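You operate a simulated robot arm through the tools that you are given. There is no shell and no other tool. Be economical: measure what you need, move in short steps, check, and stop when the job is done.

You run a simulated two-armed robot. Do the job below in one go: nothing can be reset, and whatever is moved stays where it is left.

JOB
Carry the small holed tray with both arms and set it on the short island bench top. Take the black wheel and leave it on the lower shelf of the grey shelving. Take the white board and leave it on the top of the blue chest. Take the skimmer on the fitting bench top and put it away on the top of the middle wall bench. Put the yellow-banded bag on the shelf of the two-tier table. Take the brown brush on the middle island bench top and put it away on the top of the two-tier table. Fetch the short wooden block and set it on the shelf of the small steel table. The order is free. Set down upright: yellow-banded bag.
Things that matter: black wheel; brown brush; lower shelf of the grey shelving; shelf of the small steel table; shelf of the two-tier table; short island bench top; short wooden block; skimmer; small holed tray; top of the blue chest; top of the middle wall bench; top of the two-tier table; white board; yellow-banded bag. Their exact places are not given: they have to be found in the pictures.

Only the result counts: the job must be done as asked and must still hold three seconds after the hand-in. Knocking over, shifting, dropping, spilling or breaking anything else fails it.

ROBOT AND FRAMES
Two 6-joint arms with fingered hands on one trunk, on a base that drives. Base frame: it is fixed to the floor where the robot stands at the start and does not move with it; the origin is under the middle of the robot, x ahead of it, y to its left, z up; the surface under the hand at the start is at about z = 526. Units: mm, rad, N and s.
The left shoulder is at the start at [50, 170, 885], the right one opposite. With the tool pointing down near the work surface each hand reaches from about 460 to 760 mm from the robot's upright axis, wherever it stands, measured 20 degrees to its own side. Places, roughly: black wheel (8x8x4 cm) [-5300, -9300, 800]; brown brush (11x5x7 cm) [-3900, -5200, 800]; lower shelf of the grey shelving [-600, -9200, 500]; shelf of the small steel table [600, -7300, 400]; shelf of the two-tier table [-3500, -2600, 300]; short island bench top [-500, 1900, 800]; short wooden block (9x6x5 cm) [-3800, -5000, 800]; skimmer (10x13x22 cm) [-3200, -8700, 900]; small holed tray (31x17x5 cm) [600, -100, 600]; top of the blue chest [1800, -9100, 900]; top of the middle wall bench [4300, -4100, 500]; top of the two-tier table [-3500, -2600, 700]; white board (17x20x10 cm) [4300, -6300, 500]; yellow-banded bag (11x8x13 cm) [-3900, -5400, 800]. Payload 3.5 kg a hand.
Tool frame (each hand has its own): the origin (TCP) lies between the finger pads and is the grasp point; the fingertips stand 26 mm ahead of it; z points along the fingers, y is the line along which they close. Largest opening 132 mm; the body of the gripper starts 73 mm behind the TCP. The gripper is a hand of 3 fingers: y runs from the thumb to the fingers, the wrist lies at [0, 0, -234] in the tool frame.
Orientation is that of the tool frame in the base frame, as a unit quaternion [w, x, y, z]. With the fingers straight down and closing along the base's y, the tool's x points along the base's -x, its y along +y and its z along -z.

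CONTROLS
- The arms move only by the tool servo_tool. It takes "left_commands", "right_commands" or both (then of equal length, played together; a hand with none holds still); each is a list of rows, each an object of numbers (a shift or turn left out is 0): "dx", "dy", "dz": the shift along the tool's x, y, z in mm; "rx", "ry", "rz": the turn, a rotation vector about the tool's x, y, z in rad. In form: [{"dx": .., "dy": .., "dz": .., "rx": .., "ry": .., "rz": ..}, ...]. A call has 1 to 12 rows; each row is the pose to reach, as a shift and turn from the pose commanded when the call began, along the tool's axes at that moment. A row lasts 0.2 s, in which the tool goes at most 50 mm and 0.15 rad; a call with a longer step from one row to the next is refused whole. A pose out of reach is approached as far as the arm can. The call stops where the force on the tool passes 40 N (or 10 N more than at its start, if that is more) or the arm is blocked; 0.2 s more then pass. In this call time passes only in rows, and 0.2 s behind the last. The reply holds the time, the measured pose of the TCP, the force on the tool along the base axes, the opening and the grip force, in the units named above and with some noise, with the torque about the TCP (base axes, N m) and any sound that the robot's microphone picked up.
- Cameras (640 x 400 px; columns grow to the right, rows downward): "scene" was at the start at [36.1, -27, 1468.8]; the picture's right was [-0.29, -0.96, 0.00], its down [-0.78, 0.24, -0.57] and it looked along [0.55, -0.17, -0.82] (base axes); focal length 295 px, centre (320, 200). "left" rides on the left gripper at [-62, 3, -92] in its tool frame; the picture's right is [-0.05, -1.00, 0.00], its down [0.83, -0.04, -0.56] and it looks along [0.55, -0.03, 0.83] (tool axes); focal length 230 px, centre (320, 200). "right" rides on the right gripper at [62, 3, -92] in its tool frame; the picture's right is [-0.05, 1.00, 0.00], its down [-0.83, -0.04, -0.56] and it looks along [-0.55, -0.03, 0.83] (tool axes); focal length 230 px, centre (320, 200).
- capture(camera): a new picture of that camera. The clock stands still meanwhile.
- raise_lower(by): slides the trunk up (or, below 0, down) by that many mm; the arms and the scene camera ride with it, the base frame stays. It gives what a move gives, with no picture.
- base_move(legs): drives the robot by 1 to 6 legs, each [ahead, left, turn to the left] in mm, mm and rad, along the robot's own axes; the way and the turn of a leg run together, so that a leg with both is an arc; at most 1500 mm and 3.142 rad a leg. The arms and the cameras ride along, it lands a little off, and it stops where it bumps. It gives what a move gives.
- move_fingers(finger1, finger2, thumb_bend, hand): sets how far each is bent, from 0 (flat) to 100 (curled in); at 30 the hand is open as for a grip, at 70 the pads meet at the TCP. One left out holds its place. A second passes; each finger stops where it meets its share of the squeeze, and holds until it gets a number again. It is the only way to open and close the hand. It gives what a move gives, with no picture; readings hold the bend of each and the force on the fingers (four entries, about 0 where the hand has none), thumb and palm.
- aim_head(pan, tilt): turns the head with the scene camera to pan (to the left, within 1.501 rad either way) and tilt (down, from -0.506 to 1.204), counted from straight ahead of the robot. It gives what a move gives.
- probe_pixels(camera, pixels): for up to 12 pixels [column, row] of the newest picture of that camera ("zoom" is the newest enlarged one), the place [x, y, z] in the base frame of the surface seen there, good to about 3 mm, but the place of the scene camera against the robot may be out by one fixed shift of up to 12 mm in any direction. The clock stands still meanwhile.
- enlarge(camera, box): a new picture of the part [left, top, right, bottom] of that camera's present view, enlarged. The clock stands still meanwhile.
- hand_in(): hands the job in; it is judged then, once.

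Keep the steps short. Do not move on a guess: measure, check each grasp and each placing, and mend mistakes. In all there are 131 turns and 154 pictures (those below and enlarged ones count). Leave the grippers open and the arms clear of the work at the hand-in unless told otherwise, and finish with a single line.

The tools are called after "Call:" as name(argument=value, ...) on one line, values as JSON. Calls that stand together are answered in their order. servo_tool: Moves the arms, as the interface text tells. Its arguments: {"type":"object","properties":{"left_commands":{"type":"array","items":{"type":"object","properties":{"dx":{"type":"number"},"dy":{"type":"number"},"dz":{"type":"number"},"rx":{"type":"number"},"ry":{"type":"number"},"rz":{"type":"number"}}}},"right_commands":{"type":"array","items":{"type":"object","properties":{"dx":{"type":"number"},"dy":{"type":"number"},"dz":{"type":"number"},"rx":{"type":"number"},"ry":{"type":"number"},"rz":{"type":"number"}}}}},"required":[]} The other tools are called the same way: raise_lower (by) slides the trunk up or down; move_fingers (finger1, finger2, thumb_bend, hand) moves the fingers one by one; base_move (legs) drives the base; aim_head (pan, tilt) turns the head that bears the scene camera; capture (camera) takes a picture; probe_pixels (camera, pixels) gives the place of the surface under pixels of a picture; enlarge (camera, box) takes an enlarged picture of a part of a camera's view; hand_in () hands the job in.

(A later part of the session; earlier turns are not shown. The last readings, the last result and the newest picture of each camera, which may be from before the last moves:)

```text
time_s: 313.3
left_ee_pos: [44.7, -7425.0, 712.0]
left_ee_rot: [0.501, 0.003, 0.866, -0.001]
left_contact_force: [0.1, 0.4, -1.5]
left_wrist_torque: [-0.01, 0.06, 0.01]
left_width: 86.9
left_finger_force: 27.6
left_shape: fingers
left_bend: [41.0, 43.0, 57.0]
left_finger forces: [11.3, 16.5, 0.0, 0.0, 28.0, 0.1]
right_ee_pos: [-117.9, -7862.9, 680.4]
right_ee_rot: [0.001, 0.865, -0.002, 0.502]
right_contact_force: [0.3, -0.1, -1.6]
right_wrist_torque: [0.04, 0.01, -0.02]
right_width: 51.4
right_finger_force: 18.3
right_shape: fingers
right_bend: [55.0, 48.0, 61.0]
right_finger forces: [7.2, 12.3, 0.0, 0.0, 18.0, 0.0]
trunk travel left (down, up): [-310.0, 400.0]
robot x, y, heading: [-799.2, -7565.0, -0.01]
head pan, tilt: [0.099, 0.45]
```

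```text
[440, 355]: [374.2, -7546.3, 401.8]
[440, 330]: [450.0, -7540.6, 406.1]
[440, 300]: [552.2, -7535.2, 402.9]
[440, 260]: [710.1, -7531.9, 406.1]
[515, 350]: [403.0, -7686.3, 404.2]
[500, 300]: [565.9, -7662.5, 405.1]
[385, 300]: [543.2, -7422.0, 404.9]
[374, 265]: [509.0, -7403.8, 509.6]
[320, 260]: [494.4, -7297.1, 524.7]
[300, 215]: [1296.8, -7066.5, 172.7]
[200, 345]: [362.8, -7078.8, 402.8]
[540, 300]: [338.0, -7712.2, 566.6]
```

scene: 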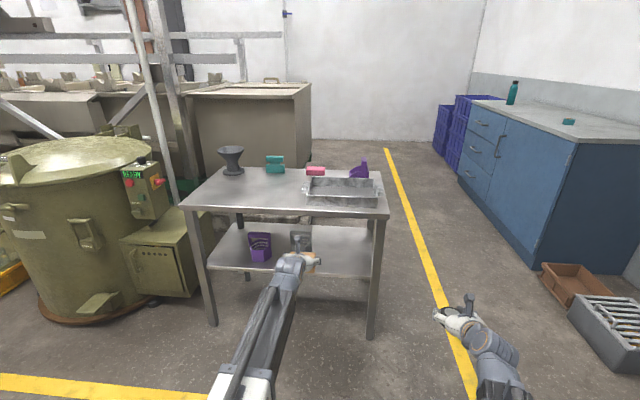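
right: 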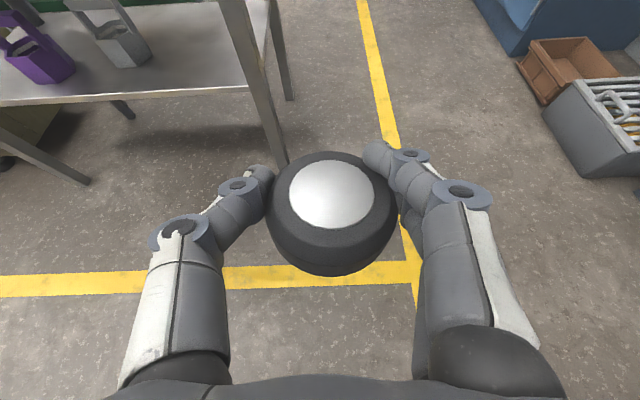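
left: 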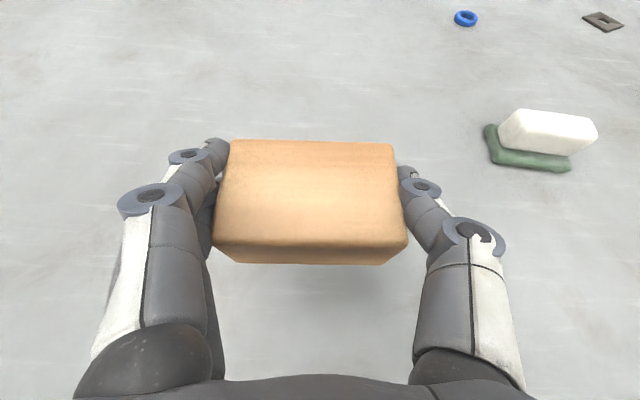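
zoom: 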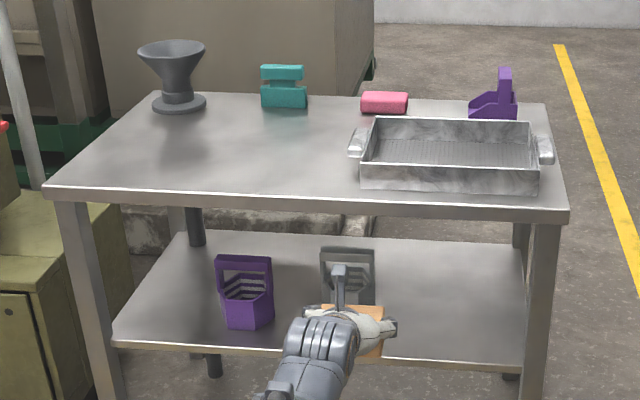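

The shelf's front is at x≈365, z≈404. I'll aim for the block at (490,-7550). I'll lower the trunk, shift right 125, and drive ahead 445.

Call:
raise_lower(by=-232)

Call:
base_move(legs=[[0, -125, 0], [445, 0, 0]])

Call:
capture(camera="left")

Call:
capture(camera="scene")

Call:
probe_pixels(camera="left", pixels=[[320, 100], [460, 100], [150, 100], [320, 300], [100, 50], [530, 200], [500, 330]])

```text
time_s: 315.7
left_ee_pos: [44.0, -7425.7, 480.1]
left_ee_rot: [0.501, 0.003, 0.865, -0.001]
left_contact_force: [-0.9, 0.5, -1.3]
left_wrist_torque: [-0.01, 0.02, 0.04]
left_width: 86.7
left_finger_force: 28.4
left_shape: fingers
left_bend: [41.0, 43.0, 57.0]
left_finger forces: [11.4, 16.5, 0.1, 0.0, 27.9, 0.0]
right_ee_pos: [-117.2, -7862.5, 448.1]
right_ee_rot: [0.002, 0.865, -0.002, 0.502]
right_contact_force: [-0.3, 0.0, -1.8]
right_wrist_torque: [0.05, 0.02, -0.01]
right_width: 51.5
right_finger_force: 18.5
right_shape: fingers
right_bend: [56.0, 48.0, 61.0]
right_finger forces: [7.1, 12.4, 0.0, 0.0, 17.9, 0.0]
trunk travel left (down, up): [-78.0, 632.0]
robot x, y, heading: [-801.1, -7568.8, -0.002]
head pan, tilt: [0.099, 0.45]
```

```text
time_s: 319.2
left_ee_pos: [489.9, -7559.5, 479.6]
left_ee_rot: [0.5, 0.004, 0.866, -0.002]
left_contact_force: [1.0, -0.1, -1.7]
left_wrist_torque: [0.0, 0.01, 0.02]
left_width: 87.1
left_finger_force: 27.9
left_shape: fingers
left_bend: [41.0, 43.0, 57.0]
left_finger forces: [11.4, 16.4, 0.0, 0.1, 27.8, 0.1]
right_ee_pos: [325.2, -7996.8, 447.3]
right_ee_rot: [0.002, 0.864, -0.004, 0.503]
right_contact_force: [0.3, -0.5, -1.3]
right_wrist_torque: [0.02, 0.01, 0.01]
right_width: 51.4
right_finger_force: 18.0
right_shape: fingers
right_bend: [56.0, 48.0, 61.0]
right_finger forces: [7.0, 12.3, 0.0, 0.0, 18.0, 0.1]
trunk travel left (down, up): [-78.0, 632.0]
robot x, y, heading: [-353.5, -7698.2, -0.013]
head pan, tilt: [0.099, 0.45]
```

```text
75 pictures are left
```

left: 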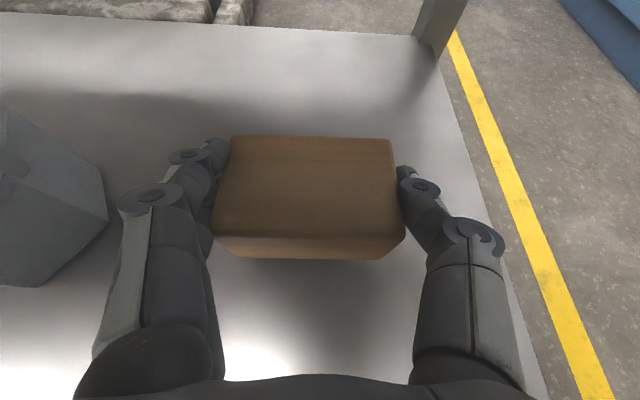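

```text
74 pictures are left
```

scene: 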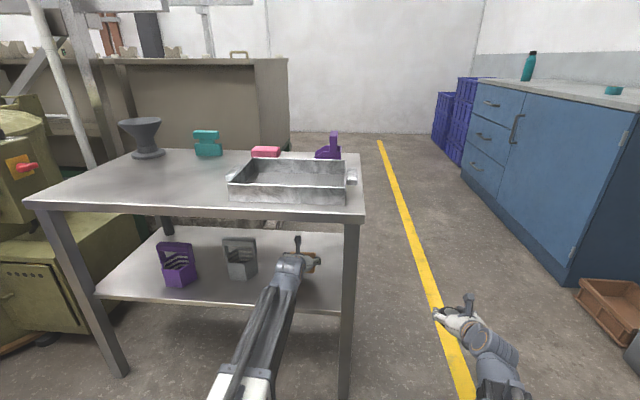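

```text
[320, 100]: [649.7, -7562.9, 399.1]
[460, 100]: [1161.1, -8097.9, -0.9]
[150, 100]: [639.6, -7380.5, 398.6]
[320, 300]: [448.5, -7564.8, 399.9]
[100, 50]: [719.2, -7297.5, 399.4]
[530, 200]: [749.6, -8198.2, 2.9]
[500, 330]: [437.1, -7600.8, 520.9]
```

The block is over the free shelf, which is at z≈400. I'll lower about 40 mm to contact and release.

Call:
servo_tool(left_commands=[{"dz": 10, "dx": 17}, {"dz": 17, "dx": 29}, {"dz": 19, "dx": 33}, {"dz": 20, "dx": 35}, {"dz": 20.5, "dx": 36}])

```text
time_s: 320.4
left_ee_pos: [491.1, -7560.8, 442.4]
left_ee_rot: [0.504, 0.006, 0.864, -0.003]
left_contact_force: [-0.3, -0.8, 16.6]
left_wrist_torque: [0.75, -0.09, 0.0]
left_width: 86.8
left_finger_force: 28.3
left_shape: fingers
left_bend: [41.0, 43.0, 57.0]
left_finger forces: [11.3, 15.8, 0.1, 0.1, 28.1, 0.0]
right_ee_pos: [325.1, -7996.0, 447.8]
right_ee_rot: [0.001, 0.864, -0.003, 0.504]
right_contact_force: [1.3, -0.5, -0.9]
right_wrist_torque: [0.03, 0.03, 0.04]
right_width: 51.5
right_finger_force: 18.6
right_shape: fingers
right_bend: [56.0, 48.0, 61.0]
right_finger forces: [7.0, 12.5, 0.1, 0.0, 18.0, 0.1]
trunk travel left (down, up): [-78.0, 632.0]
robot x, y, heading: [-350.4, -7693.0, -0.011]
head pan, tilt: [0.099, 0.45]
```

Contact. I'll open the hand and withdraw straight back.

Call:
move_fingers(hand="left", finger1=30, finger2=30, thumb_bend=30)

Call:
base_move(legs=[[-450, 0, 0]])

Call:
capture(camera="scene")

Call:
capture(camera="right")

```text
time_s: 321.4
left_ee_pos: [489.6, -7559.8, 438.6]
left_ee_rot: [0.501, 0.006, 0.866, -0.003]
left_contact_force: [0.2, 0.6, 0.3]
left_wrist_torque: [0.02, 0.01, 0.01]
left_width: 134.0
left_finger_force: 0.1
left_shape: fingers
left_bend: [30.0, 30.0, 30.0]
left_finger forces: [0.0, 0.1, 0.0, 0.0, 0.1, 0.0]
right_ee_pos: [324.5, -7995.9, 446.9]
right_ee_rot: [0.003, 0.865, -0.005, 0.502]
right_contact_force: [-0.3, -0.7, -2.5]
right_wrist_torque: [0.01, 0.0, 0.01]
right_width: 50.9
right_finger_force: 18.2
right_shape: fingers
right_bend: [56.0, 48.0, 61.0]
right_finger forces: [7.1, 12.4, 0.1, 0.0, 18.0, 0.0]
trunk travel left (down, up): [-78.0, 632.0]
robot x, y, heading: [-352.7, -7698.4, -0.007]
head pan, tilt: [0.099, 0.45]
```

```text
time_s: 324.2
left_ee_pos: [35.9, -7552.2, 438.2]
left_ee_rot: [0.501, 0.004, 0.866, -0.002]
left_contact_force: [-0.6, -0.2, 0.5]
left_wrist_torque: [-0.03, 0.01, -0.04]
left_width: 133.6
left_finger_force: 0.1
left_shape: fingers
left_bend: [30.0, 30.0, 30.0]
left_finger forces: [0.0, 0.1, 0.0, 0.0, 0.0, 0.0]
right_ee_pos: [-127.2, -7988.9, 447.3]
right_ee_rot: [0.002, 0.865, -0.003, 0.502]
right_contact_force: [1.0, 0.7, -2.2]
right_wrist_torque: [0.05, 0.03, 0.04]
right_width: 51.1
right_finger_force: 18.4
right_shape: fingers
right_bend: [56.0, 48.0, 61.0]
right_finger forces: [7.0, 12.4, 0.1, 0.1, 18.0, 0.0]
trunk travel left (down, up): [-78.0, 632.0]
robot x, y, heading: [-808.2, -7689.5, -0.007]
head pan, tilt: [0.099, 0.45]
```

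```text
73 pictures are left
```

scene: 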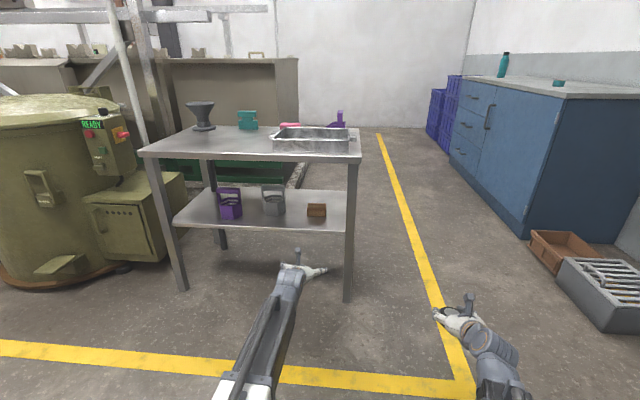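

```text
72 pictures are left
```

right: 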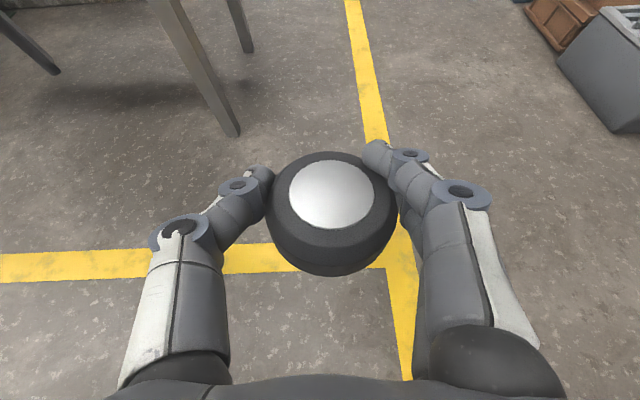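

The block is on the shelf. I'll fold the left hand back and down, turn to face the shelving, and set the trunk height for its lower shelf.

Call:
servo_tool(left_commands=[{"dz": -33, "dx": 7, "ry": 0.105}, {"dz": -66, "dx": 14, "ry": 0.21}, {"dz": -99, "dx": 21, "ry": 0.315}, {"dz": -132, "dx": 28, "ry": 0.42}, {"dz": -165, "dx": 36, "ry": 0.525}, {"dz": -198, "dx": 43, "ry": 0.63}, {"dz": -231, "dx": 50, "ry": 0.735}, {"dz": -264, "dx": 58, "ry": 0.84}, {"dz": -297, "dx": 65, "ry": 0.945}, {"dz": -327, "dx": 72, "ry": 1.05}, {"dz": -327, "dx": 72, "ry": 1.05}])

Call:
raise_lower(by=150)

Call:
base_move(legs=[[0, 0, -1.566]])

Call:
aim_head(pan=-0.2, tilt=0.35)

Call:
capture(camera="scene")

```text
time_s: 326.6
left_ee_pos: [-284.5, -7548.2, 538.9]
left_ee_rot: [-0.001, 0.004, 1.0, 0.0]
left_contact_force: [-1.2, -0.1, 0.6]
left_wrist_torque: [0.0, -0.02, -0.01]
left_width: 134.1
left_finger_force: 0.1
left_shape: fingers
left_bend: [30.0, 30.0, 30.0]
left_finger forces: [0.0, 0.1, 0.0, 0.0, 0.0, 0.1]
right_ee_pos: [-128.0, -7989.6, 447.5]
right_ee_rot: [0.003, 0.865, -0.004, 0.502]
right_contact_force: [0.4, 0.2, -1.7]
right_wrist_torque: [0.02, 0.0, -0.03]
right_width: 51.0
right_finger_force: 19.0
right_shape: fingers
right_bend: [56.0, 48.0, 61.0]
right_finger forces: [6.9, 12.4, 0.0, 0.1, 18.0, 0.1]
trunk travel left (down, up): [-78.0, 632.0]
robot x, y, heading: [-805.9, -7692.1, -0.011]
head pan, tilt: [0.099, 0.45]
```

```text
time_s: 328.3
left_ee_pos: [-284.4, -7548.4, 688.3]
left_ee_rot: [0.0, 0.003, 1.0, 0.0]
left_contact_force: [0.1, -0.7, 0.4]
left_wrist_torque: [0.0, -0.01, 0.04]
left_width: 133.9
left_finger_force: 0.0
left_shape: fingers
left_bend: [30.0, 30.0, 30.0]
left_finger forces: [0.1, 0.0, 0.0, 0.1, 0.0, 0.0]
right_ee_pos: [-127.7, -7989.5, 598.1]
right_ee_rot: [0.002, 0.864, -0.003, 0.503]
right_contact_force: [-0.3, 0.1, -2.2]
right_wrist_torque: [0.01, 0.02, -0.02]
right_width: 51.0
right_finger_force: 18.4
right_shape: fingers
right_bend: [56.0, 48.0, 61.0]
right_finger forces: [6.7, 12.6, 0.0, 0.1, 18.0, 0.0]
trunk travel left (down, up): [-228.0, 482.0]
robot x, y, heading: [-809.1, -7691.8, -0.008]
head pan, tilt: [0.099, 0.45]
```

```text
time_s: 332.6
left_ee_pos: [-667.4, -8215.4, 688.1]
left_ee_rot: [0.001, 0.713, 0.701, 0.0]
left_contact_force: [0.8, 1.0, -0.7]
left_wrist_torque: [0.02, 0.02, 0.02]
left_width: 133.9
left_finger_force: 0.0
left_shape: fingers
left_bend: [30.0, 30.0, 30.0]
left_finger forces: [0.1, 0.0, 0.0, 0.0, 0.0, 0.0]
right_ee_pos: [-1108.8, -8369.6, 597.0]
right_ee_rot: [-0.358, -0.607, 0.616, -0.352]
right_contact_force: [-0.2, -0.3, -1.4]
right_wrist_torque: [0.0, 0.0, -0.03]
right_width: 49.4
right_finger_force: 18.1
right_shape: fingers
right_bend: [56.0, 48.0, 62.0]
right_finger forces: [5.9, 12.5, 0.0, 0.1, 17.7, 0.0]
trunk travel left (down, up): [-228.0, 482.0]
robot x, y, heading: [-803.9, -7692.9, -1.584]
head pan, tilt: [0.099, 0.45]
```

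```text
time_s: 333.4
left_ee_pos: [-667.7, -8214.9, 689.3]
left_ee_rot: [0.0, 0.712, 0.702, 0.0]
left_contact_force: [0.1, 0.3, -0.2]
left_wrist_torque: [0.0, -0.02, 0.01]
left_width: 133.9
left_finger_force: 0.2
left_shape: fingers
left_bend: [30.0, 30.0, 30.0]
left_finger forces: [0.0, 0.0, 0.1, 0.1, 0.1, 0.0]
right_ee_pos: [-1108.7, -8368.7, 597.2]
right_ee_rot: [-0.358, -0.608, 0.616, -0.352]
right_contact_force: [-0.2, 1.3, -0.8]
right_wrist_torque: [0.0, -0.04, -0.01]
right_width: 49.7
right_finger_force: 18.0
right_shape: fingers
right_bend: [56.0, 48.0, 62.0]
right_finger forces: [5.9, 12.6, 0.1, 0.1, 17.8, 0.1]
trunk travel left (down, up): [-228.0, 482.0]
robot x, y, heading: [-810.5, -7692.3, -1.582]
head pan, tilt: [-0.201, 0.351]
```

```text
71 pictures are left
```

scene: 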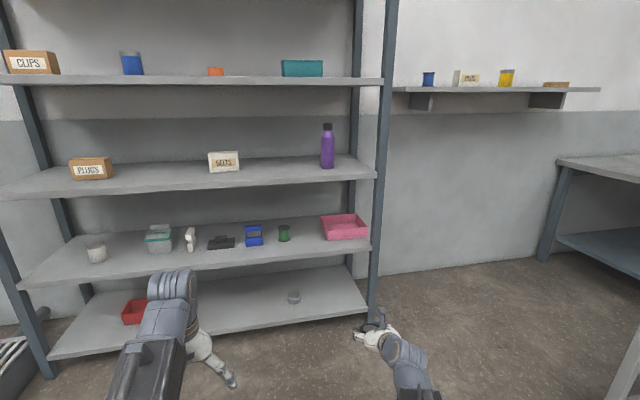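

Now a clear view of the lower shelf. I'll probe the gap between the green pot and the pink tray.

Call:
probe_pixels(camera="scene", pixels=[[305, 257], [305, 250], [305, 240], [284, 241], [290, 238], [325, 238], [322, 228], [303, 228], [305, 265], [310, 187], [250, 245], [270, 258]])

```text
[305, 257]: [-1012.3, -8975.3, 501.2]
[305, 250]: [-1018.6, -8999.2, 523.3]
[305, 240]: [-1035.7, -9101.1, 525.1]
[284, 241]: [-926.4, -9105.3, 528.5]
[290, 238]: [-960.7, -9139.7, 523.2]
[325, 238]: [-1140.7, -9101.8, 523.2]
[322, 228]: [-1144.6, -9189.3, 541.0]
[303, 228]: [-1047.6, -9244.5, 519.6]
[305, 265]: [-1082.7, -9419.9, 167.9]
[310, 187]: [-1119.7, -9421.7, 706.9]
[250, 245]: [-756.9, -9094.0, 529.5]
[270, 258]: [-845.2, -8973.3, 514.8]
```

The gap is x -960..-1140, the front edge is at y -8975, and the shelf is at z 523. I'll line up and drive ahead 616.

Call:
base_move(legs=[[0, 56, 0.011], [616, 0, 0]])

Call:
capture(camera="right")

Call:
probe_pixels(camera="right", pixels=[[320, 60], [330, 200], [330, 240], [330, 262], [230, 60], [420, 60], [250, 120], [420, 120]])

```text
time_s: 337.4
left_ee_pos: [-607.9, -8823.9, 689.5]
left_ee_rot: [0.001, 0.708, 0.706, 0.001]
left_contact_force: [-1.2, 0.0, 0.1]
left_wrist_torque: [0.01, -0.03, 0.0]
left_width: 134.0
left_finger_force: 0.0
left_shape: fingers
left_bend: [30.0, 30.0, 30.0]
left_finger forces: [0.1, 0.0, 0.0, 0.0, 0.1, 0.0]
right_ee_pos: [-1048.8, -8982.3, 598.0]
right_ee_rot: [-0.356, -0.61, 0.613, -0.354]
right_contact_force: [0.6, -0.1, -0.1]
right_wrist_torque: [-0.02, 0.0, 0.03]
right_width: 49.7
right_finger_force: 18.0
right_shape: fingers
right_bend: [56.0, 48.0, 62.0]
right_finger forces: [6.2, 12.5, 0.0, 0.1, 17.6, 0.0]
trunk travel left (down, up): [-228.0, 482.0]
robot x, y, heading: [-752.4, -8304.0, -1.575]
head pan, tilt: [-0.201, 0.351]
```

```text
70 pictures are left
```

right: 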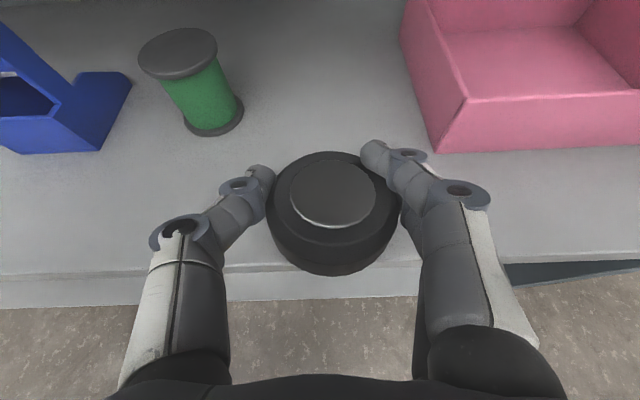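

```text
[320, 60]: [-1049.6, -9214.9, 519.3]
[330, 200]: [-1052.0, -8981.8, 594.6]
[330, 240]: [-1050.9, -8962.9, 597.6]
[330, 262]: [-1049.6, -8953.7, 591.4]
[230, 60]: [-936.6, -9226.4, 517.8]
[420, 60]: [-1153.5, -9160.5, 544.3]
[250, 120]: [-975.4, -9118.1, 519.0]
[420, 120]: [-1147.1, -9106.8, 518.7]
```

The wheel is lined up with the gap. I'll extend 80 mm, then lower about 36 mm until it touches.

Call:
servo_tool(right_commands=[{"dz": 35, "dx": 20}, {"dz": 69, "dx": 40}, {"dz": 69, "dx": 40}, {"dz": 77, "dx": 26}, {"dz": 82, "dx": 18}, {"dz": 85, "dx": 12}, {"dz": 86.5, "dx": 10}, {"dz": 87.5, "dx": 8}, {"dz": 88.5, "dx": 6}, {"dz": 89.5, "dx": 4.5}])

Call:
capture(camera="right")

Call:
probe_pixels(camera="right", pixels=[[330, 180], [330, 220], [300, 200], [360, 200], [330, 320]])

```text
time_s: 339.6
left_ee_pos: [-607.4, -8825.0, 689.5]
left_ee_rot: [0.001, 0.708, 0.706, 0.0]
left_contact_force: [-0.4, -0.6, -0.3]
left_wrist_torque: [0.03, 0.04, 0.02]
left_width: 134.3
left_finger_force: 0.1
left_shape: fingers
left_bend: [30.0, 30.0, 30.0]
left_finger forces: [0.0, 0.1, 0.1, 0.0, 0.0, 0.1]
right_ee_pos: [-1047.8, -9062.0, 561.8]
right_ee_rot: [-0.359, -0.61, 0.611, -0.356]
right_contact_force: [1.2, 5.6, 23.3]
right_wrist_torque: [-0.57, 0.49, -0.08]
right_width: 49.6
right_finger_force: 26.5
right_shape: fingers
right_bend: [57.0, 48.0, 62.0]
right_finger forces: [23.7, 10.3, 0.1, 0.1, 19.0, 0.0]
trunk travel left (down, up): [-228.0, 482.0]
robot x, y, heading: [-753.1, -8302.8, -1.571]
head pan, tilt: [-0.201, 0.351]
```

```text
69 pictures are left
```

right: 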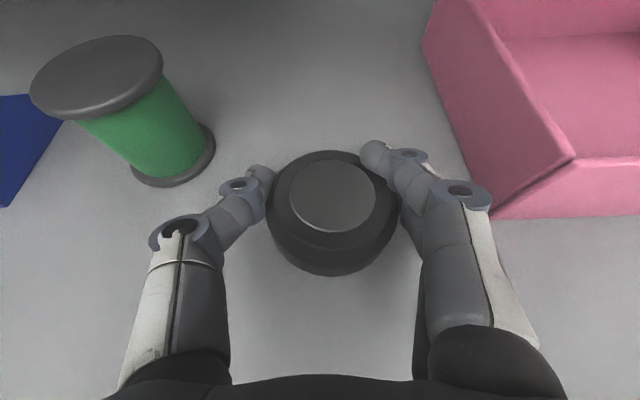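

```text
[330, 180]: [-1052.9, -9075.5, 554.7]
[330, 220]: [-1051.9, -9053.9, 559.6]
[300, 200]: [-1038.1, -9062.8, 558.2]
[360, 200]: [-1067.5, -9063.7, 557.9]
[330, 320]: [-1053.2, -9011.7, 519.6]
```

It's pressing on the shelf. I'll open just wide enough, then withdraw backwards.

Call:
move_fingers(hand="right", finger1=38, finger2=38, thumb_bend=38)

Call:
capture(camera="right")

```text
time_s: 340.6
left_ee_pos: [-608.4, -8825.4, 690.8]
left_ee_rot: [0.0, 0.709, 0.705, 0.0]
left_contact_force: [-0.4, -0.7, -0.9]
left_wrist_torque: [0.03, -0.01, -0.01]
left_width: 134.0
left_finger_force: 0.1
left_shape: fingers
left_bend: [30.0, 30.0, 30.0]
left_finger forces: [0.0, 0.0, 0.0, 0.0, 0.0, 0.0]
right_ee_pos: [-1047.6, -9063.9, 556.5]
right_ee_rot: [-0.357, -0.61, 0.612, -0.354]
right_contact_force: [-1.5, 0.6, 0.3]
right_wrist_torque: [-0.01, 0.01, -0.03]
right_width: 108.5
right_finger_force: 0.2
right_shape: fingers
right_bend: [38.0, 38.0, 38.0]
right_finger forces: [0.0, 0.0, 0.0, 0.1, 0.1, 0.0]
trunk travel left (down, up): [-228.0, 482.0]
robot x, y, heading: [-753.2, -8300.3, -1.578]
head pan, tilt: [-0.201, 0.351]
```

```text
68 pictures are left
```

right: 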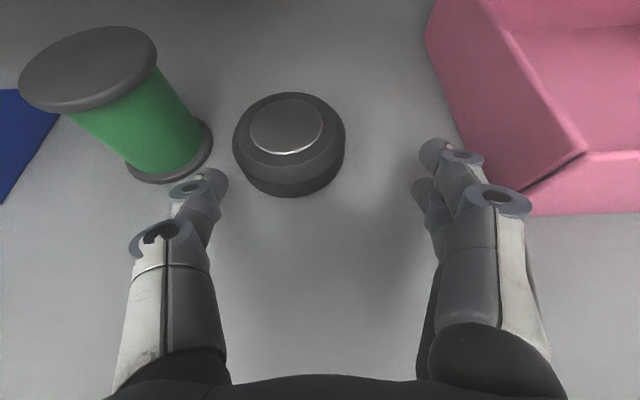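

The wheel slid a little forward on release but lies flat on the shelf, clear of the pot. I'll withdraw and check.

Call:
base_move(legs=[[-500, 0, 0]])

Call:
enlarge(camera="scene", box=[200, 170, 420, 300])

Call:
probe_pixels(camera="zoom", pixels=[[320, 200], [300, 200]])

```text
time_s: 343.5
left_ee_pos: [-606.5, -8325.7, 689.7]
left_ee_rot: [0.0, 0.709, 0.706, 0.0]
left_contact_force: [0.8, 0.0, 0.6]
left_wrist_torque: [-0.04, 0.02, 0.02]
left_width: 134.3
left_finger_force: 0.1
left_shape: fingers
left_bend: [30.0, 30.0, 30.0]
left_finger forces: [0.0, 0.0, 0.0, 0.0, 0.1, 0.0]
right_ee_pos: [-1047.4, -8561.5, 557.5]
right_ee_rot: [-0.356, -0.611, 0.612, -0.354]
right_contact_force: [0.4, 1.1, 0.2]
right_wrist_torque: [0.03, 0.02, 0.06]
right_width: 108.4
right_finger_force: 0.1
right_shape: fingers
right_bend: [38.0, 38.0, 38.0]
right_finger forces: [0.0, 0.0, 0.1, 0.0, 0.1, 0.1]
trunk travel left (down, up): [-228.0, 482.0]
robot x, y, heading: [-751.0, -7802.5, -1.571]
head pan, tilt: [-0.201, 0.351]
```

```text
2.91 times, centred on (310, 235) of scene
```

zoom: 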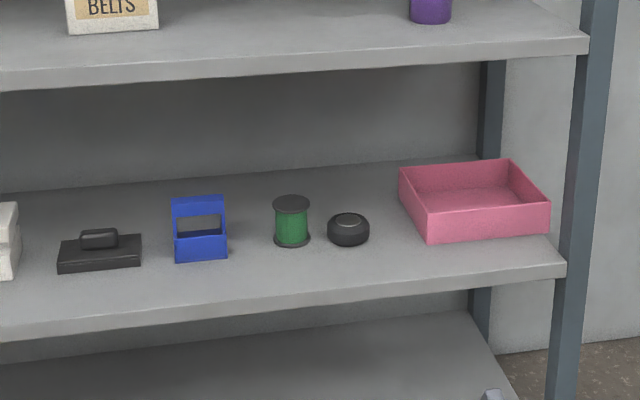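

```text
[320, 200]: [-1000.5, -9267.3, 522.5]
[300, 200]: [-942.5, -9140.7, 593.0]
```

The wheel is placed. Next is the skimmer. I'll raise the trunk, fold the right hand back to pointing down, and drive round the cart to the fitting bench.

Call:
raise_lower(by=400)

Call:
raise_lower(by=82)

Call:
servo_tool(right_commands=[{"dz": -26, "dx": -15, "ry": -0.132}, {"dz": -52, "dx": -30, "ry": -0.263}, {"dz": -78, "dx": -45, "ry": -0.394}, {"dz": -104, "dx": -60, "ry": -0.525}, {"dz": -130, "dx": -75, "ry": -0.656}, {"dz": -156, "dx": -90, "ry": -0.788}, {"dz": -182, "dx": -105, "ry": -0.919}, {"dz": -208, "dx": -120, "ry": -1.05}, {"dz": -208, "dx": -120, "ry": -1.05}])

Call:
base_move(legs=[[-750, 0, 0], [0, -1300, 0], [0, -1300, 0], [500, 0, 0]])

Call:
aim_head(pan=0.0, tilt=0.55)

Call:
capture(camera="scene")

```text
time_s: 347.3
left_ee_pos: [-605.8, -8324.6, 1089.2]
left_ee_rot: [-0.001, 0.709, 0.705, -0.001]
left_contact_force: [0.0, 0.0, -0.3]
left_wrist_torque: [-0.07, 0.0, -0.03]
left_width: 134.0
left_finger_force: 0.0
left_shape: fingers
left_bend: [30.0, 30.0, 30.0]
left_finger forces: [0.1, 0.0, 0.0, 0.1, 0.0, 0.0]
right_ee_pos: [-1046.3, -8561.9, 957.4]
right_ee_rot: [-0.356, -0.611, 0.612, -0.354]
right_contact_force: [-0.9, -0.1, -0.2]
right_wrist_torque: [0.0, -0.01, -0.01]
right_width: 108.2
right_finger_force: 0.1
right_shape: fingers
right_bend: [38.0, 38.0, 38.0]
right_finger forces: [0.0, 0.1, 0.0, 0.0, 0.0, 0.0]
trunk travel left (down, up): [-628.0, 82.0]
robot x, y, heading: [-750.4, -7803.5, -1.575]
head pan, tilt: [-0.201, 0.351]
```

```text
time_s: 348.5
left_ee_pos: [-607.4, -8325.0, 1171.6]
left_ee_rot: [0.0, 0.709, 0.705, 0.0]
left_contact_force: [0.4, -0.3, 0.3]
left_wrist_torque: [0.0, 0.01, 0.02]
left_width: 133.9
left_finger_force: 0.0
left_shape: fingers
left_bend: [30.0, 30.0, 30.0]
left_finger forces: [0.1, 0.1, 0.1, 0.0, 0.1, 0.0]
right_ee_pos: [-1045.1, -8561.7, 1037.8]
right_ee_rot: [-0.356, -0.611, 0.612, -0.355]
right_contact_force: [0.4, 0.8, 0.4]
right_wrist_torque: [0.02, -0.03, 0.01]
right_width: 108.5
right_finger_force: 0.0
right_shape: fingers
right_bend: [38.0, 38.0, 38.0]
right_finger forces: [0.0, 0.0, 0.1, 0.0, 0.0, 0.0]
trunk travel left (down, up): [-710.0, 0.0]
robot x, y, heading: [-753.6, -7802.5, -1.573]
head pan, tilt: [-0.201, 0.351]
```

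```text
time_s: 350.5
left_ee_pos: [-607.2, -8324.8, 1172.4]
left_ee_rot: [0.0, 0.708, 0.706, -0.001]
left_contact_force: [0.0, -0.5, 0.3]
left_wrist_torque: [0.0, -0.01, 0.01]
left_width: 134.2
left_finger_force: 0.1
left_shape: fingers
left_bend: [30.0, 30.0, 30.0]
left_finger forces: [0.1, 0.0, 0.0, 0.0, 0.0, 0.1]
right_ee_pos: [-1046.2, -8321.8, 1038.3]
right_ee_rot: [-0.001, -0.705, 0.709, -0.001]
right_contact_force: [-0.1, 0.7, -0.2]
right_wrist_torque: [0.03, 0.02, 0.02]
right_width: 108.5
right_finger_force: 0.0
right_shape: fingers
right_bend: [38.0, 38.0, 38.0]
right_finger forces: [0.1, 0.0, 0.0, 0.0, 0.0, 0.1]
trunk travel left (down, up): [-710.0, 0.0]
robot x, y, heading: [-751.4, -7803.1, -1.571]
head pan, tilt: [-0.201, 0.351]
```

```text
time_s: 369.4
left_ee_pos: [-3207.9, -8116.1, 1170.1]
left_ee_rot: [0.0, 0.704, 0.711, 0.0]
left_contact_force: [0.3, -0.7, -0.3]
left_wrist_torque: [-0.01, 0.02, 0.0]
left_width: 134.4
left_finger_force: 0.0
left_shape: fingers
left_bend: [30.0, 30.0, 30.0]
left_finger forces: [0.0, 0.0, 0.0, 0.1, 0.0, 0.0]
right_ee_pos: [-3647.1, -8117.6, 1037.3]
right_ee_rot: [0.001, 0.71, -0.704, 0.0]
right_contact_force: [0.6, -0.5, 1.1]
right_wrist_torque: [0.01, -0.02, 0.01]
right_width: 108.4
right_finger_force: 0.1
right_shape: fingers
right_bend: [38.0, 38.0, 38.0]
right_finger forces: [0.0, 0.1, 0.0, 0.0, 0.0, 0.1]
trunk travel left (down, up): [-710.0, 0.0]
robot x, y, heading: [-3360.2, -7592.2, -1.566]
head pan, tilt: [-0.201, 0.351]
```

```text
time_s: 370.1
left_ee_pos: [-3206.9, -8115.2, 1171.1]
left_ee_rot: [0.0, 0.704, 0.71, 0.0]
left_contact_force: [0.2, -0.4, 0.1]
left_wrist_torque: [-0.01, 0.01, 0.01]
left_width: 134.0
left_finger_force: 0.0
left_shape: fingers
left_bend: [30.0, 30.0, 30.0]
left_finger forces: [0.0, 0.0, 0.0, 0.1, 0.0, 0.0]
right_ee_pos: [-3646.0, -8116.6, 1038.1]
right_ee_rot: [0.001, 0.71, -0.704, 0.002]
right_contact_force: [-0.4, 0.4, 0.9]
right_wrist_torque: [-0.01, 0.01, 0.0]
right_width: 108.3
right_finger_force: 0.0
right_shape: fingers
right_bend: [38.0, 38.0, 38.0]
right_finger forces: [0.0, 0.0, 0.0, 0.1, 0.0, 0.0]
trunk travel left (down, up): [-710.0, 0.0]
robot x, y, heading: [-3354.9, -7594.5, -1.562]
head pan, tilt: [0.0, 0.55]
```

```text
66 pictures are left
```

scene: 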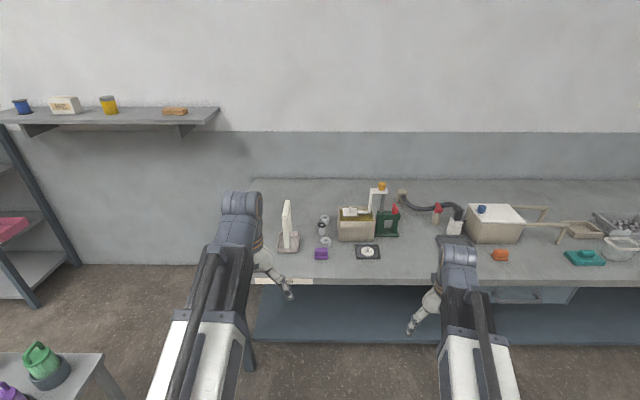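

The skimmer is at (288,228), with its arch seen edge-on. I'll zoom in and measure.

Call:
enlarge(camera="scene", box=[250, 180, 350, 270])

Call:
probe_pixels(camera="zoom", pixels=[[235, 150], [235, 200], [243, 300], [190, 320], [300, 320], [195, 290], [295, 290], [232, 130], [255, 290], [245, 315]])

```text
4.44 times, centred on (300, 225) of scene
```

zoom: 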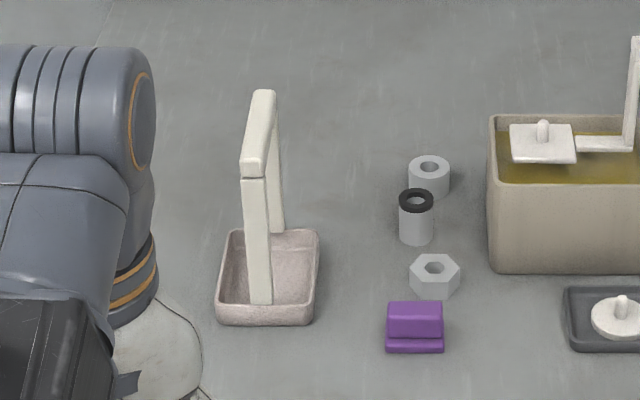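

```text
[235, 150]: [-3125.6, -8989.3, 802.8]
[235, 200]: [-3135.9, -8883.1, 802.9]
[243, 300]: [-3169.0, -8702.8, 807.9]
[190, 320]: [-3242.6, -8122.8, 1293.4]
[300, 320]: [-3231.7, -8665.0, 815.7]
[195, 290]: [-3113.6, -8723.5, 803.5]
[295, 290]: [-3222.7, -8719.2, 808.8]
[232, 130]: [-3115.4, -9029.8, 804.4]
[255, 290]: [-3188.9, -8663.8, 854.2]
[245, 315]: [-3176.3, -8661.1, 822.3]
```

Call:
probe_pixels(camera="zoom", pixels=[[253, 168], [252, 155], [258, 130], [264, 95], [247, 160], [262, 160], [270, 110], [254, 110], [255, 200], [256, 172]])

Call:
capture(camera="left")

```text
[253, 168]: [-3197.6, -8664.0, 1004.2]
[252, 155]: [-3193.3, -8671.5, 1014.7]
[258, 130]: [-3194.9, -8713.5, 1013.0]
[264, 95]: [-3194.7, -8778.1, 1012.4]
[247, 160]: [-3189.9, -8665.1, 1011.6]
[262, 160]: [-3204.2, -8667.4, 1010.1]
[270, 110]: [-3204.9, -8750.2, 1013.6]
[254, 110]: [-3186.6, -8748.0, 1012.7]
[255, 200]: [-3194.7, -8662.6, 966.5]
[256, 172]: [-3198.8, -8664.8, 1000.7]
```

```text
64 pictures are left
```

left: 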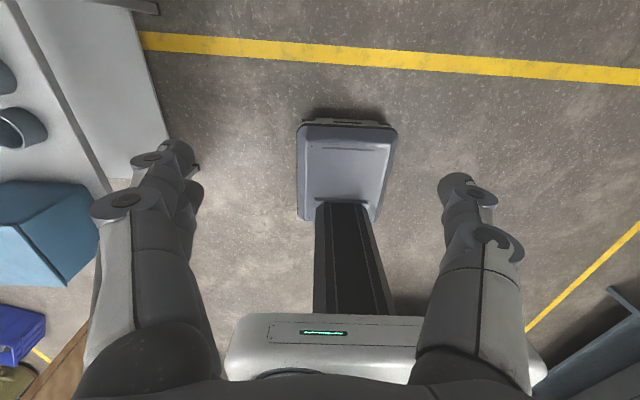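

The handle bar runs along y at x≈-3195, y -8664..-8785, with its top at z 1014. I'll drive ahead 480.

Call:
base_move(legs=[[480, 0, -0.009]])

Call:
capture(camera="left")

Call:
enlarge(camera="scene", box=[200, 180, 400, 400])

```text
time_s: 373.0
left_ee_pos: [-3212.0, -8596.7, 1170.6]
left_ee_rot: [0.0, 0.708, 0.706, 0.0]
left_contact_force: [-0.7, -0.3, 0.2]
left_wrist_torque: [0.0, 0.01, -0.03]
left_width: 134.1
left_finger_force: 0.1
left_shape: fingers
left_bend: [30.0, 30.0, 30.0]
left_finger forces: [0.0, 0.1, 0.0, 0.0, 0.1, 0.0]
right_ee_pos: [-3650.2, -8592.4, 1039.1]
right_ee_rot: [0.0, -0.705, 0.709, -0.001]
right_contact_force: [0.0, -0.4, 0.1]
right_wrist_torque: [0.03, 0.0, 0.01]
right_width: 108.5
right_finger_force: 0.1
right_shape: fingers
right_bend: [38.0, 38.0, 38.0]
right_finger forces: [0.1, 0.0, 0.0, 0.1, 0.0, 0.0]
trunk travel left (down, up): [-710.0, 0.0]
robot x, y, heading: [-3354.8, -8073.0, -1.575]
head pan, tilt: [0.0, 0.55]
```

```text
63 pictures are left
```

left: 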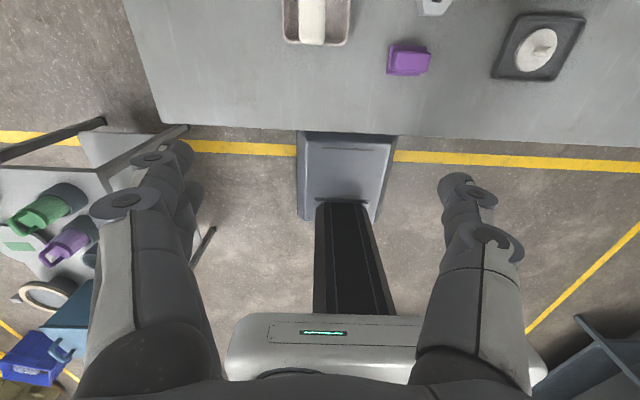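

```text
1.82 times, centred on (300, 290) of scene
```

zoom: 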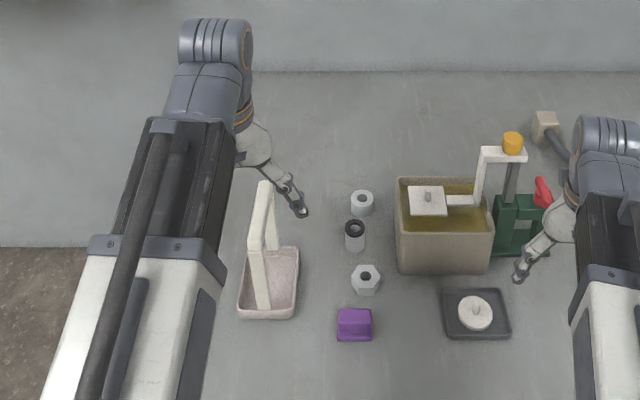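

I'll use the left view to refine the handle's x, then move over the handle while high.

Call:
probe_pixels(camera="left", pixels=[[312, 15], [312, 38], [301, 15], [324, 15], [318, 44]])

Call:
servo_tool(left_commands=[{"dx": -43, "dy": 8}, {"dx": -86, "dy": 16}, {"dx": -125, "dy": 16}, {"dx": -125, "dy": 16}])

Call:
capture(camera="left")

```text
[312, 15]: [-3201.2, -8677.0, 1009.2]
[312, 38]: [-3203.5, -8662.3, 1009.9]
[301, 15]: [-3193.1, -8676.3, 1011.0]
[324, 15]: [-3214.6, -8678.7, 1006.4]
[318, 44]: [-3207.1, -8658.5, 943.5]
```

```text
time_s: 374.0
left_ee_pos: [-3195.9, -8719.5, 1170.9]
left_ee_rot: [0.0, 0.708, 0.706, -0.001]
left_contact_force: [-0.1, 0.4, -0.5]
left_wrist_torque: [-0.01, -0.02, 0.0]
left_width: 133.8
left_finger_force: 0.1
left_shape: fingers
left_bend: [30.0, 30.0, 30.0]
left_finger forces: [0.1, 0.0, 0.1, 0.1, 0.0, 0.0]
right_ee_pos: [-3650.8, -8592.8, 1037.6]
right_ee_rot: [-0.001, -0.706, 0.709, -0.001]
right_contact_force: [0.6, 0.4, 0.2]
right_wrist_torque: [0.03, 0.0, 0.04]
right_width: 108.4
right_finger_force: 0.1
right_shape: fingers
right_bend: [38.0, 38.0, 38.0]
right_finger forces: [0.0, 0.0, 0.0, 0.1, 0.0, 0.0]
trunk travel left (down, up): [-710.0, 0.0]
robot x, y, heading: [-3358.4, -8071.0, -1.572]
head pan, tilt: [0.0, 0.55]
```

```text
61 pictures are left
```

left: 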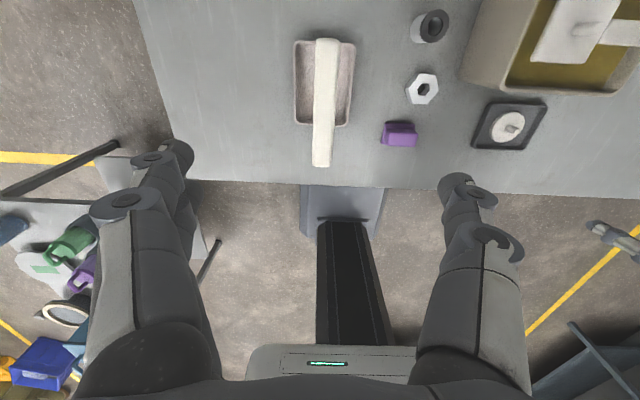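

Call:
probe_pixels(camera="left", pixels=[[325, 50], [324, 100], [322, 155], [314, 100], [334, 100], [310, 110], [345, 110]])

```text
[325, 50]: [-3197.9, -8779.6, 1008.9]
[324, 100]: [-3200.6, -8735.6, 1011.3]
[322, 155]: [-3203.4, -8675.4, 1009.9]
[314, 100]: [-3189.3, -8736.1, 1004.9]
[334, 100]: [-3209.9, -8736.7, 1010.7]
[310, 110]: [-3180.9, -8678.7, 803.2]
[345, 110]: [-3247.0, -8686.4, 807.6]
```

The bar centre is (-3200,-8727), top at 1010. I'll descend to z 1000 and close.

Call:
servo_tool(left_commands=[{"dx": -8, "dy": -5, "dz": 40}, {"dx": -8, "dy": -5, "dz": 85}, {"dx": -8, "dy": -5, "dz": 130}, {"dx": -8, "dy": -5, "dz": 160}, {"dx": -8, "dy": -5, "dz": 171}, {"dx": -8, "dy": -5, "dz": 171}])

Call:
move_fingers(hand="left", finger1=80, finger2=80, thumb_bend=80)

Call:
servo_tool(left_commands=[{"dz": -5}, {"dz": -20}, {"dz": -40}, {"dz": -40}])

Call:
capture(camera="left")

Call:
capture(camera="scene")

```text
time_s: 375.4
left_ee_pos: [-3200.7, -8726.4, 998.5]
left_ee_rot: [-0.001, 0.709, 0.706, 0.0]
left_contact_force: [0.4, -0.3, 0.0]
left_wrist_torque: [0.0, -0.01, -0.02]
left_width: 133.8
left_finger_force: 0.1
left_shape: fingers
left_bend: [30.0, 30.0, 30.0]
left_finger forces: [0.0, 0.0, 0.1, 0.0, 0.0, 0.0]
right_ee_pos: [-3650.3, -8592.9, 1038.6]
right_ee_rot: [-0.002, -0.706, 0.708, -0.001]
right_contact_force: [0.1, 0.8, 0.2]
right_wrist_torque: [0.01, -0.03, -0.02]
right_width: 108.2
right_finger_force: 0.1
right_shape: fingers
right_bend: [38.0, 38.0, 38.0]
right_finger forces: [0.0, 0.0, 0.0, 0.0, 0.0, 0.0]
trunk travel left (down, up): [-710.0, 0.0]
robot x, y, heading: [-3357.4, -8075.7, -1.576]
head pan, tilt: [0.0, 0.55]
```

```text
time_s: 376.4
left_ee_pos: [-3200.4, -8727.5, 999.5]
left_ee_rot: [0.0, 0.709, 0.705, 0.0]
left_contact_force: [0.3, 0.3, -0.9]
left_wrist_torque: [0.01, -0.01, 0.0]
left_width: 0.0
left_finger_force: 0.6
left_shape: fingers
left_bend: [77.0, 77.0, 76.0]
left_finger forces: [0.7, 0.7, 0.1, 0.0, 0.1, 0.0]
right_ee_pos: [-3650.0, -8592.2, 1038.3]
right_ee_rot: [-0.001, -0.705, 0.709, -0.001]
right_contact_force: [-0.5, 0.3, 0.5]
right_wrist_torque: [0.02, 0.0, 0.02]
right_width: 108.6
right_finger_force: 0.1
right_shape: fingers
right_bend: [38.0, 38.0, 38.0]
right_finger forces: [0.0, 0.0, 0.1, 0.1, 0.0, 0.0]
trunk travel left (down, up): [-710.0, 0.0]
robot x, y, heading: [-3357.5, -8071.1, -1.574]
head pan, tilt: [0.0, 0.55]
```

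```text
time_s: 377.4
left_ee_pos: [-3201.3, -8728.1, 1039.9]
left_ee_rot: [0.0, 0.708, 0.706, -0.001]
left_contact_force: [-0.3, 0.5, -2.0]
left_wrist_torque: [0.03, 0.02, -0.01]
left_width: 0.0
left_finger_force: 0.8
left_shape: fingers
left_bend: [77.0, 77.0, 76.0]
left_finger forces: [0.9, 0.8, 0.1, 0.1, 0.3, 0.0]
right_ee_pos: [-3650.4, -8591.7, 1038.4]
right_ee_rot: [-0.001, -0.706, 0.708, -0.001]
right_contact_force: [-0.8, -0.3, 0.1]
right_wrist_torque: [0.0, 0.0, -0.03]
right_width: 108.5
right_finger_force: 0.0
right_shape: fingers
right_bend: [38.0, 38.0, 38.0]
right_finger forces: [0.1, 0.0, 0.1, 0.0, 0.1, 0.0]
trunk travel left (down, up): [-710.0, 0.0]
robot x, y, heading: [-3358.2, -8073.7, -1.581]
head pan, tilt: [0.0, 0.55]
```

```text
60 pictures are left
```

left: 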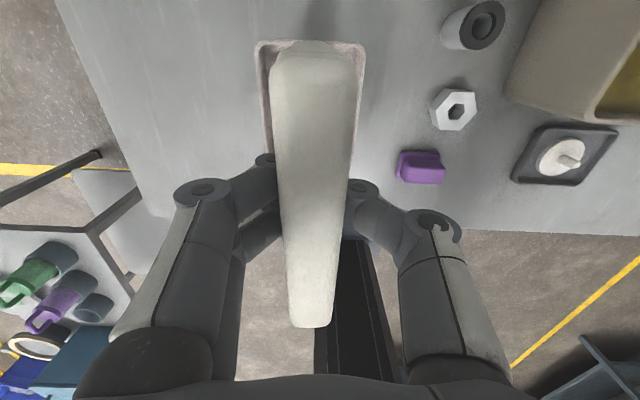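

```text
59 pictures are left
```

scene: 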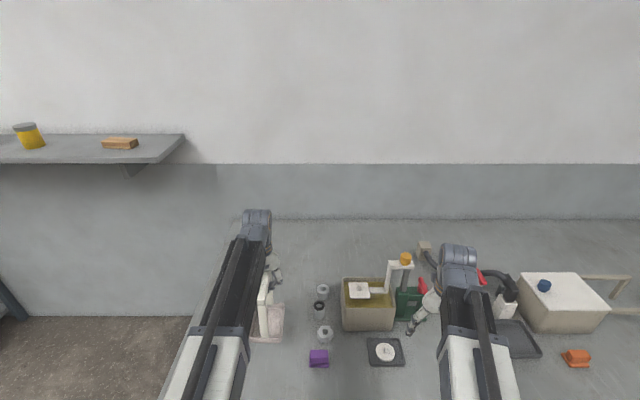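

The fingers closed under the bar, so it hangs loosely in a hook. For a firm grip I'll set it back down, open a little, come up 9 mm, and close again.

Call:
servo_tool(left_commands=[{"dz": 20}, {"dz": 32}, {"dz": 38}, {"dz": 42}, {"dz": 43}])

Call:
move_fingers(hand="left", finger1=50, finger2=50, thumb_bend=50)

Call:
servo_tool(left_commands=[{"dz": -6}, {"dz": -11}, {"dz": -11}])

Call:
move_fingers(hand="left", finger1=80, finger2=80, thumb_bend=80)

Call:
capture(camera="left")

```text
time_s: 378.6
left_ee_pos: [-3201.4, -8728.0, 997.0]
left_ee_rot: [0.0, 0.708, 0.707, 0.0]
left_contact_force: [0.1, -0.4, -2.7]
left_wrist_torque: [0.0, 0.02, 0.01]
left_width: 0.0
left_finger_force: 0.7
left_shape: fingers
left_bend: [77.0, 77.0, 76.0]
left_finger forces: [0.6, 1.0, 0.0, 0.0, 0.3, 0.1]
right_ee_pos: [-3650.3, -8591.7, 1038.3]
right_ee_rot: [-0.001, -0.706, 0.708, -0.002]
right_contact_force: [0.1, -0.8, -0.2]
right_wrist_torque: [0.01, -0.02, -0.01]
right_width: 108.3
right_finger_force: 0.2
right_shape: fingers
right_bend: [38.0, 38.0, 38.0]
right_finger forces: [0.0, 0.0, 0.0, 0.0, 0.1, 0.0]
trunk travel left (down, up): [-710.0, 0.0]
robot x, y, heading: [-3356.1, -8072.2, -1.573]
head pan, tilt: [0.0, 0.55]
```

```text
time_s: 379.6
left_ee_pos: [-3201.3, -8727.6, 996.5]
left_ee_rot: [-0.001, 0.709, 0.705, 0.0]
left_contact_force: [-0.1, 1.2, -0.4]
left_wrist_torque: [0.01, 0.02, -0.01]
left_width: 67.1
left_finger_force: 0.0
left_shape: fingers
left_bend: [50.0, 50.0, 50.0]
left_finger forces: [0.0, 0.0, 0.1, 0.0, 0.1, 0.0]
right_ee_pos: [-3651.9, -8592.2, 1037.8]
right_ee_rot: [-0.002, -0.706, 0.709, -0.001]
right_contact_force: [-0.2, 0.1, -0.2]
right_wrist_torque: [0.03, -0.02, -0.01]
right_width: 108.4
right_finger_force: 0.1
right_shape: fingers
right_bend: [38.0, 38.0, 38.0]
right_finger forces: [0.0, 0.1, 0.0, 0.0, 0.1, 0.1]
trunk travel left (down, up): [-710.0, 0.0]
robot x, y, heading: [-3357.7, -8074.0, -1.575]
head pan, tilt: [0.0, 0.55]
```

```text
time_s: 380.4
left_ee_pos: [-3200.7, -8727.6, 1007.2]
left_ee_rot: [0.0, 0.708, 0.706, 0.0]
left_contact_force: [-0.6, -0.8, 0.6]
left_wrist_torque: [-0.02, 0.02, 0.0]
left_width: 67.1
left_finger_force: 0.1
left_shape: fingers
left_bend: [50.0, 50.0, 50.0]
left_finger forces: [0.0, 0.0, 0.0, 0.0, 0.0, 0.0]
right_ee_pos: [-3652.1, -8591.6, 1038.0]
right_ee_rot: [-0.002, -0.706, 0.709, -0.001]
right_contact_force: [0.3, -0.4, 0.7]
right_wrist_torque: [-0.02, -0.03, 0.02]
right_width: 108.2
right_finger_force: 0.0
right_shape: fingers
right_bend: [38.0, 38.0, 38.0]
right_finger forces: [0.1, 0.0, 0.1, 0.0, 0.1, 0.2]
trunk travel left (down, up): [-710.0, 0.0]
robot x, y, heading: [-3358.3, -8074.6, -1.572]
head pan, tilt: [0.0, 0.55]
```

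```text
time_s: 381.4
left_ee_pos: [-3202.3, -8727.1, 1008.1]
left_ee_rot: [0.001, 0.708, 0.706, -0.001]
left_contact_force: [-0.4, 0.4, -3.0]
left_wrist_torque: [0.05, -0.02, 0.05]
left_width: 0.3
left_finger_force: 0.4
left_shape: fingers
left_bend: [78.0, 78.0, 75.0]
left_finger forces: [0.1, 0.0, 0.0, 0.0, 1.7, 0.0]
right_ee_pos: [-3650.5, -8593.0, 1038.9]
right_ee_rot: [-0.001, -0.706, 0.708, -0.001]
right_contact_force: [0.1, 1.1, 1.3]
right_wrist_torque: [0.0, 0.01, 0.0]
right_width: 108.4
right_finger_force: 0.0
right_shape: fingers
right_bend: [38.0, 38.0, 38.0]
right_finger forces: [0.1, 0.0, 0.1, 0.0, 0.0, 0.0]
trunk travel left (down, up): [-710.0, 0.0]
robot x, y, heading: [-3356.3, -8072.0, -1.577]
head pan, tilt: [0.0, 0.55]
```

```text
58 pictures are left
```

left: 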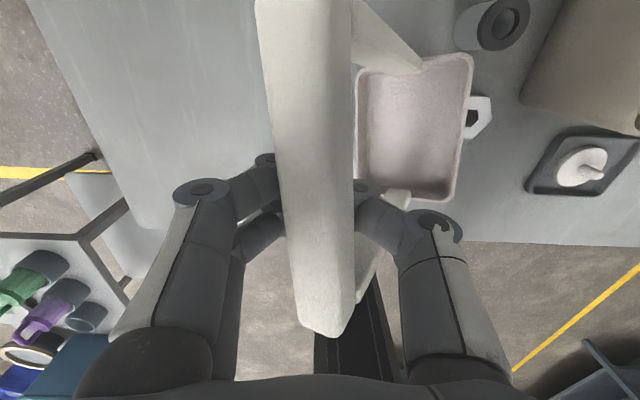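

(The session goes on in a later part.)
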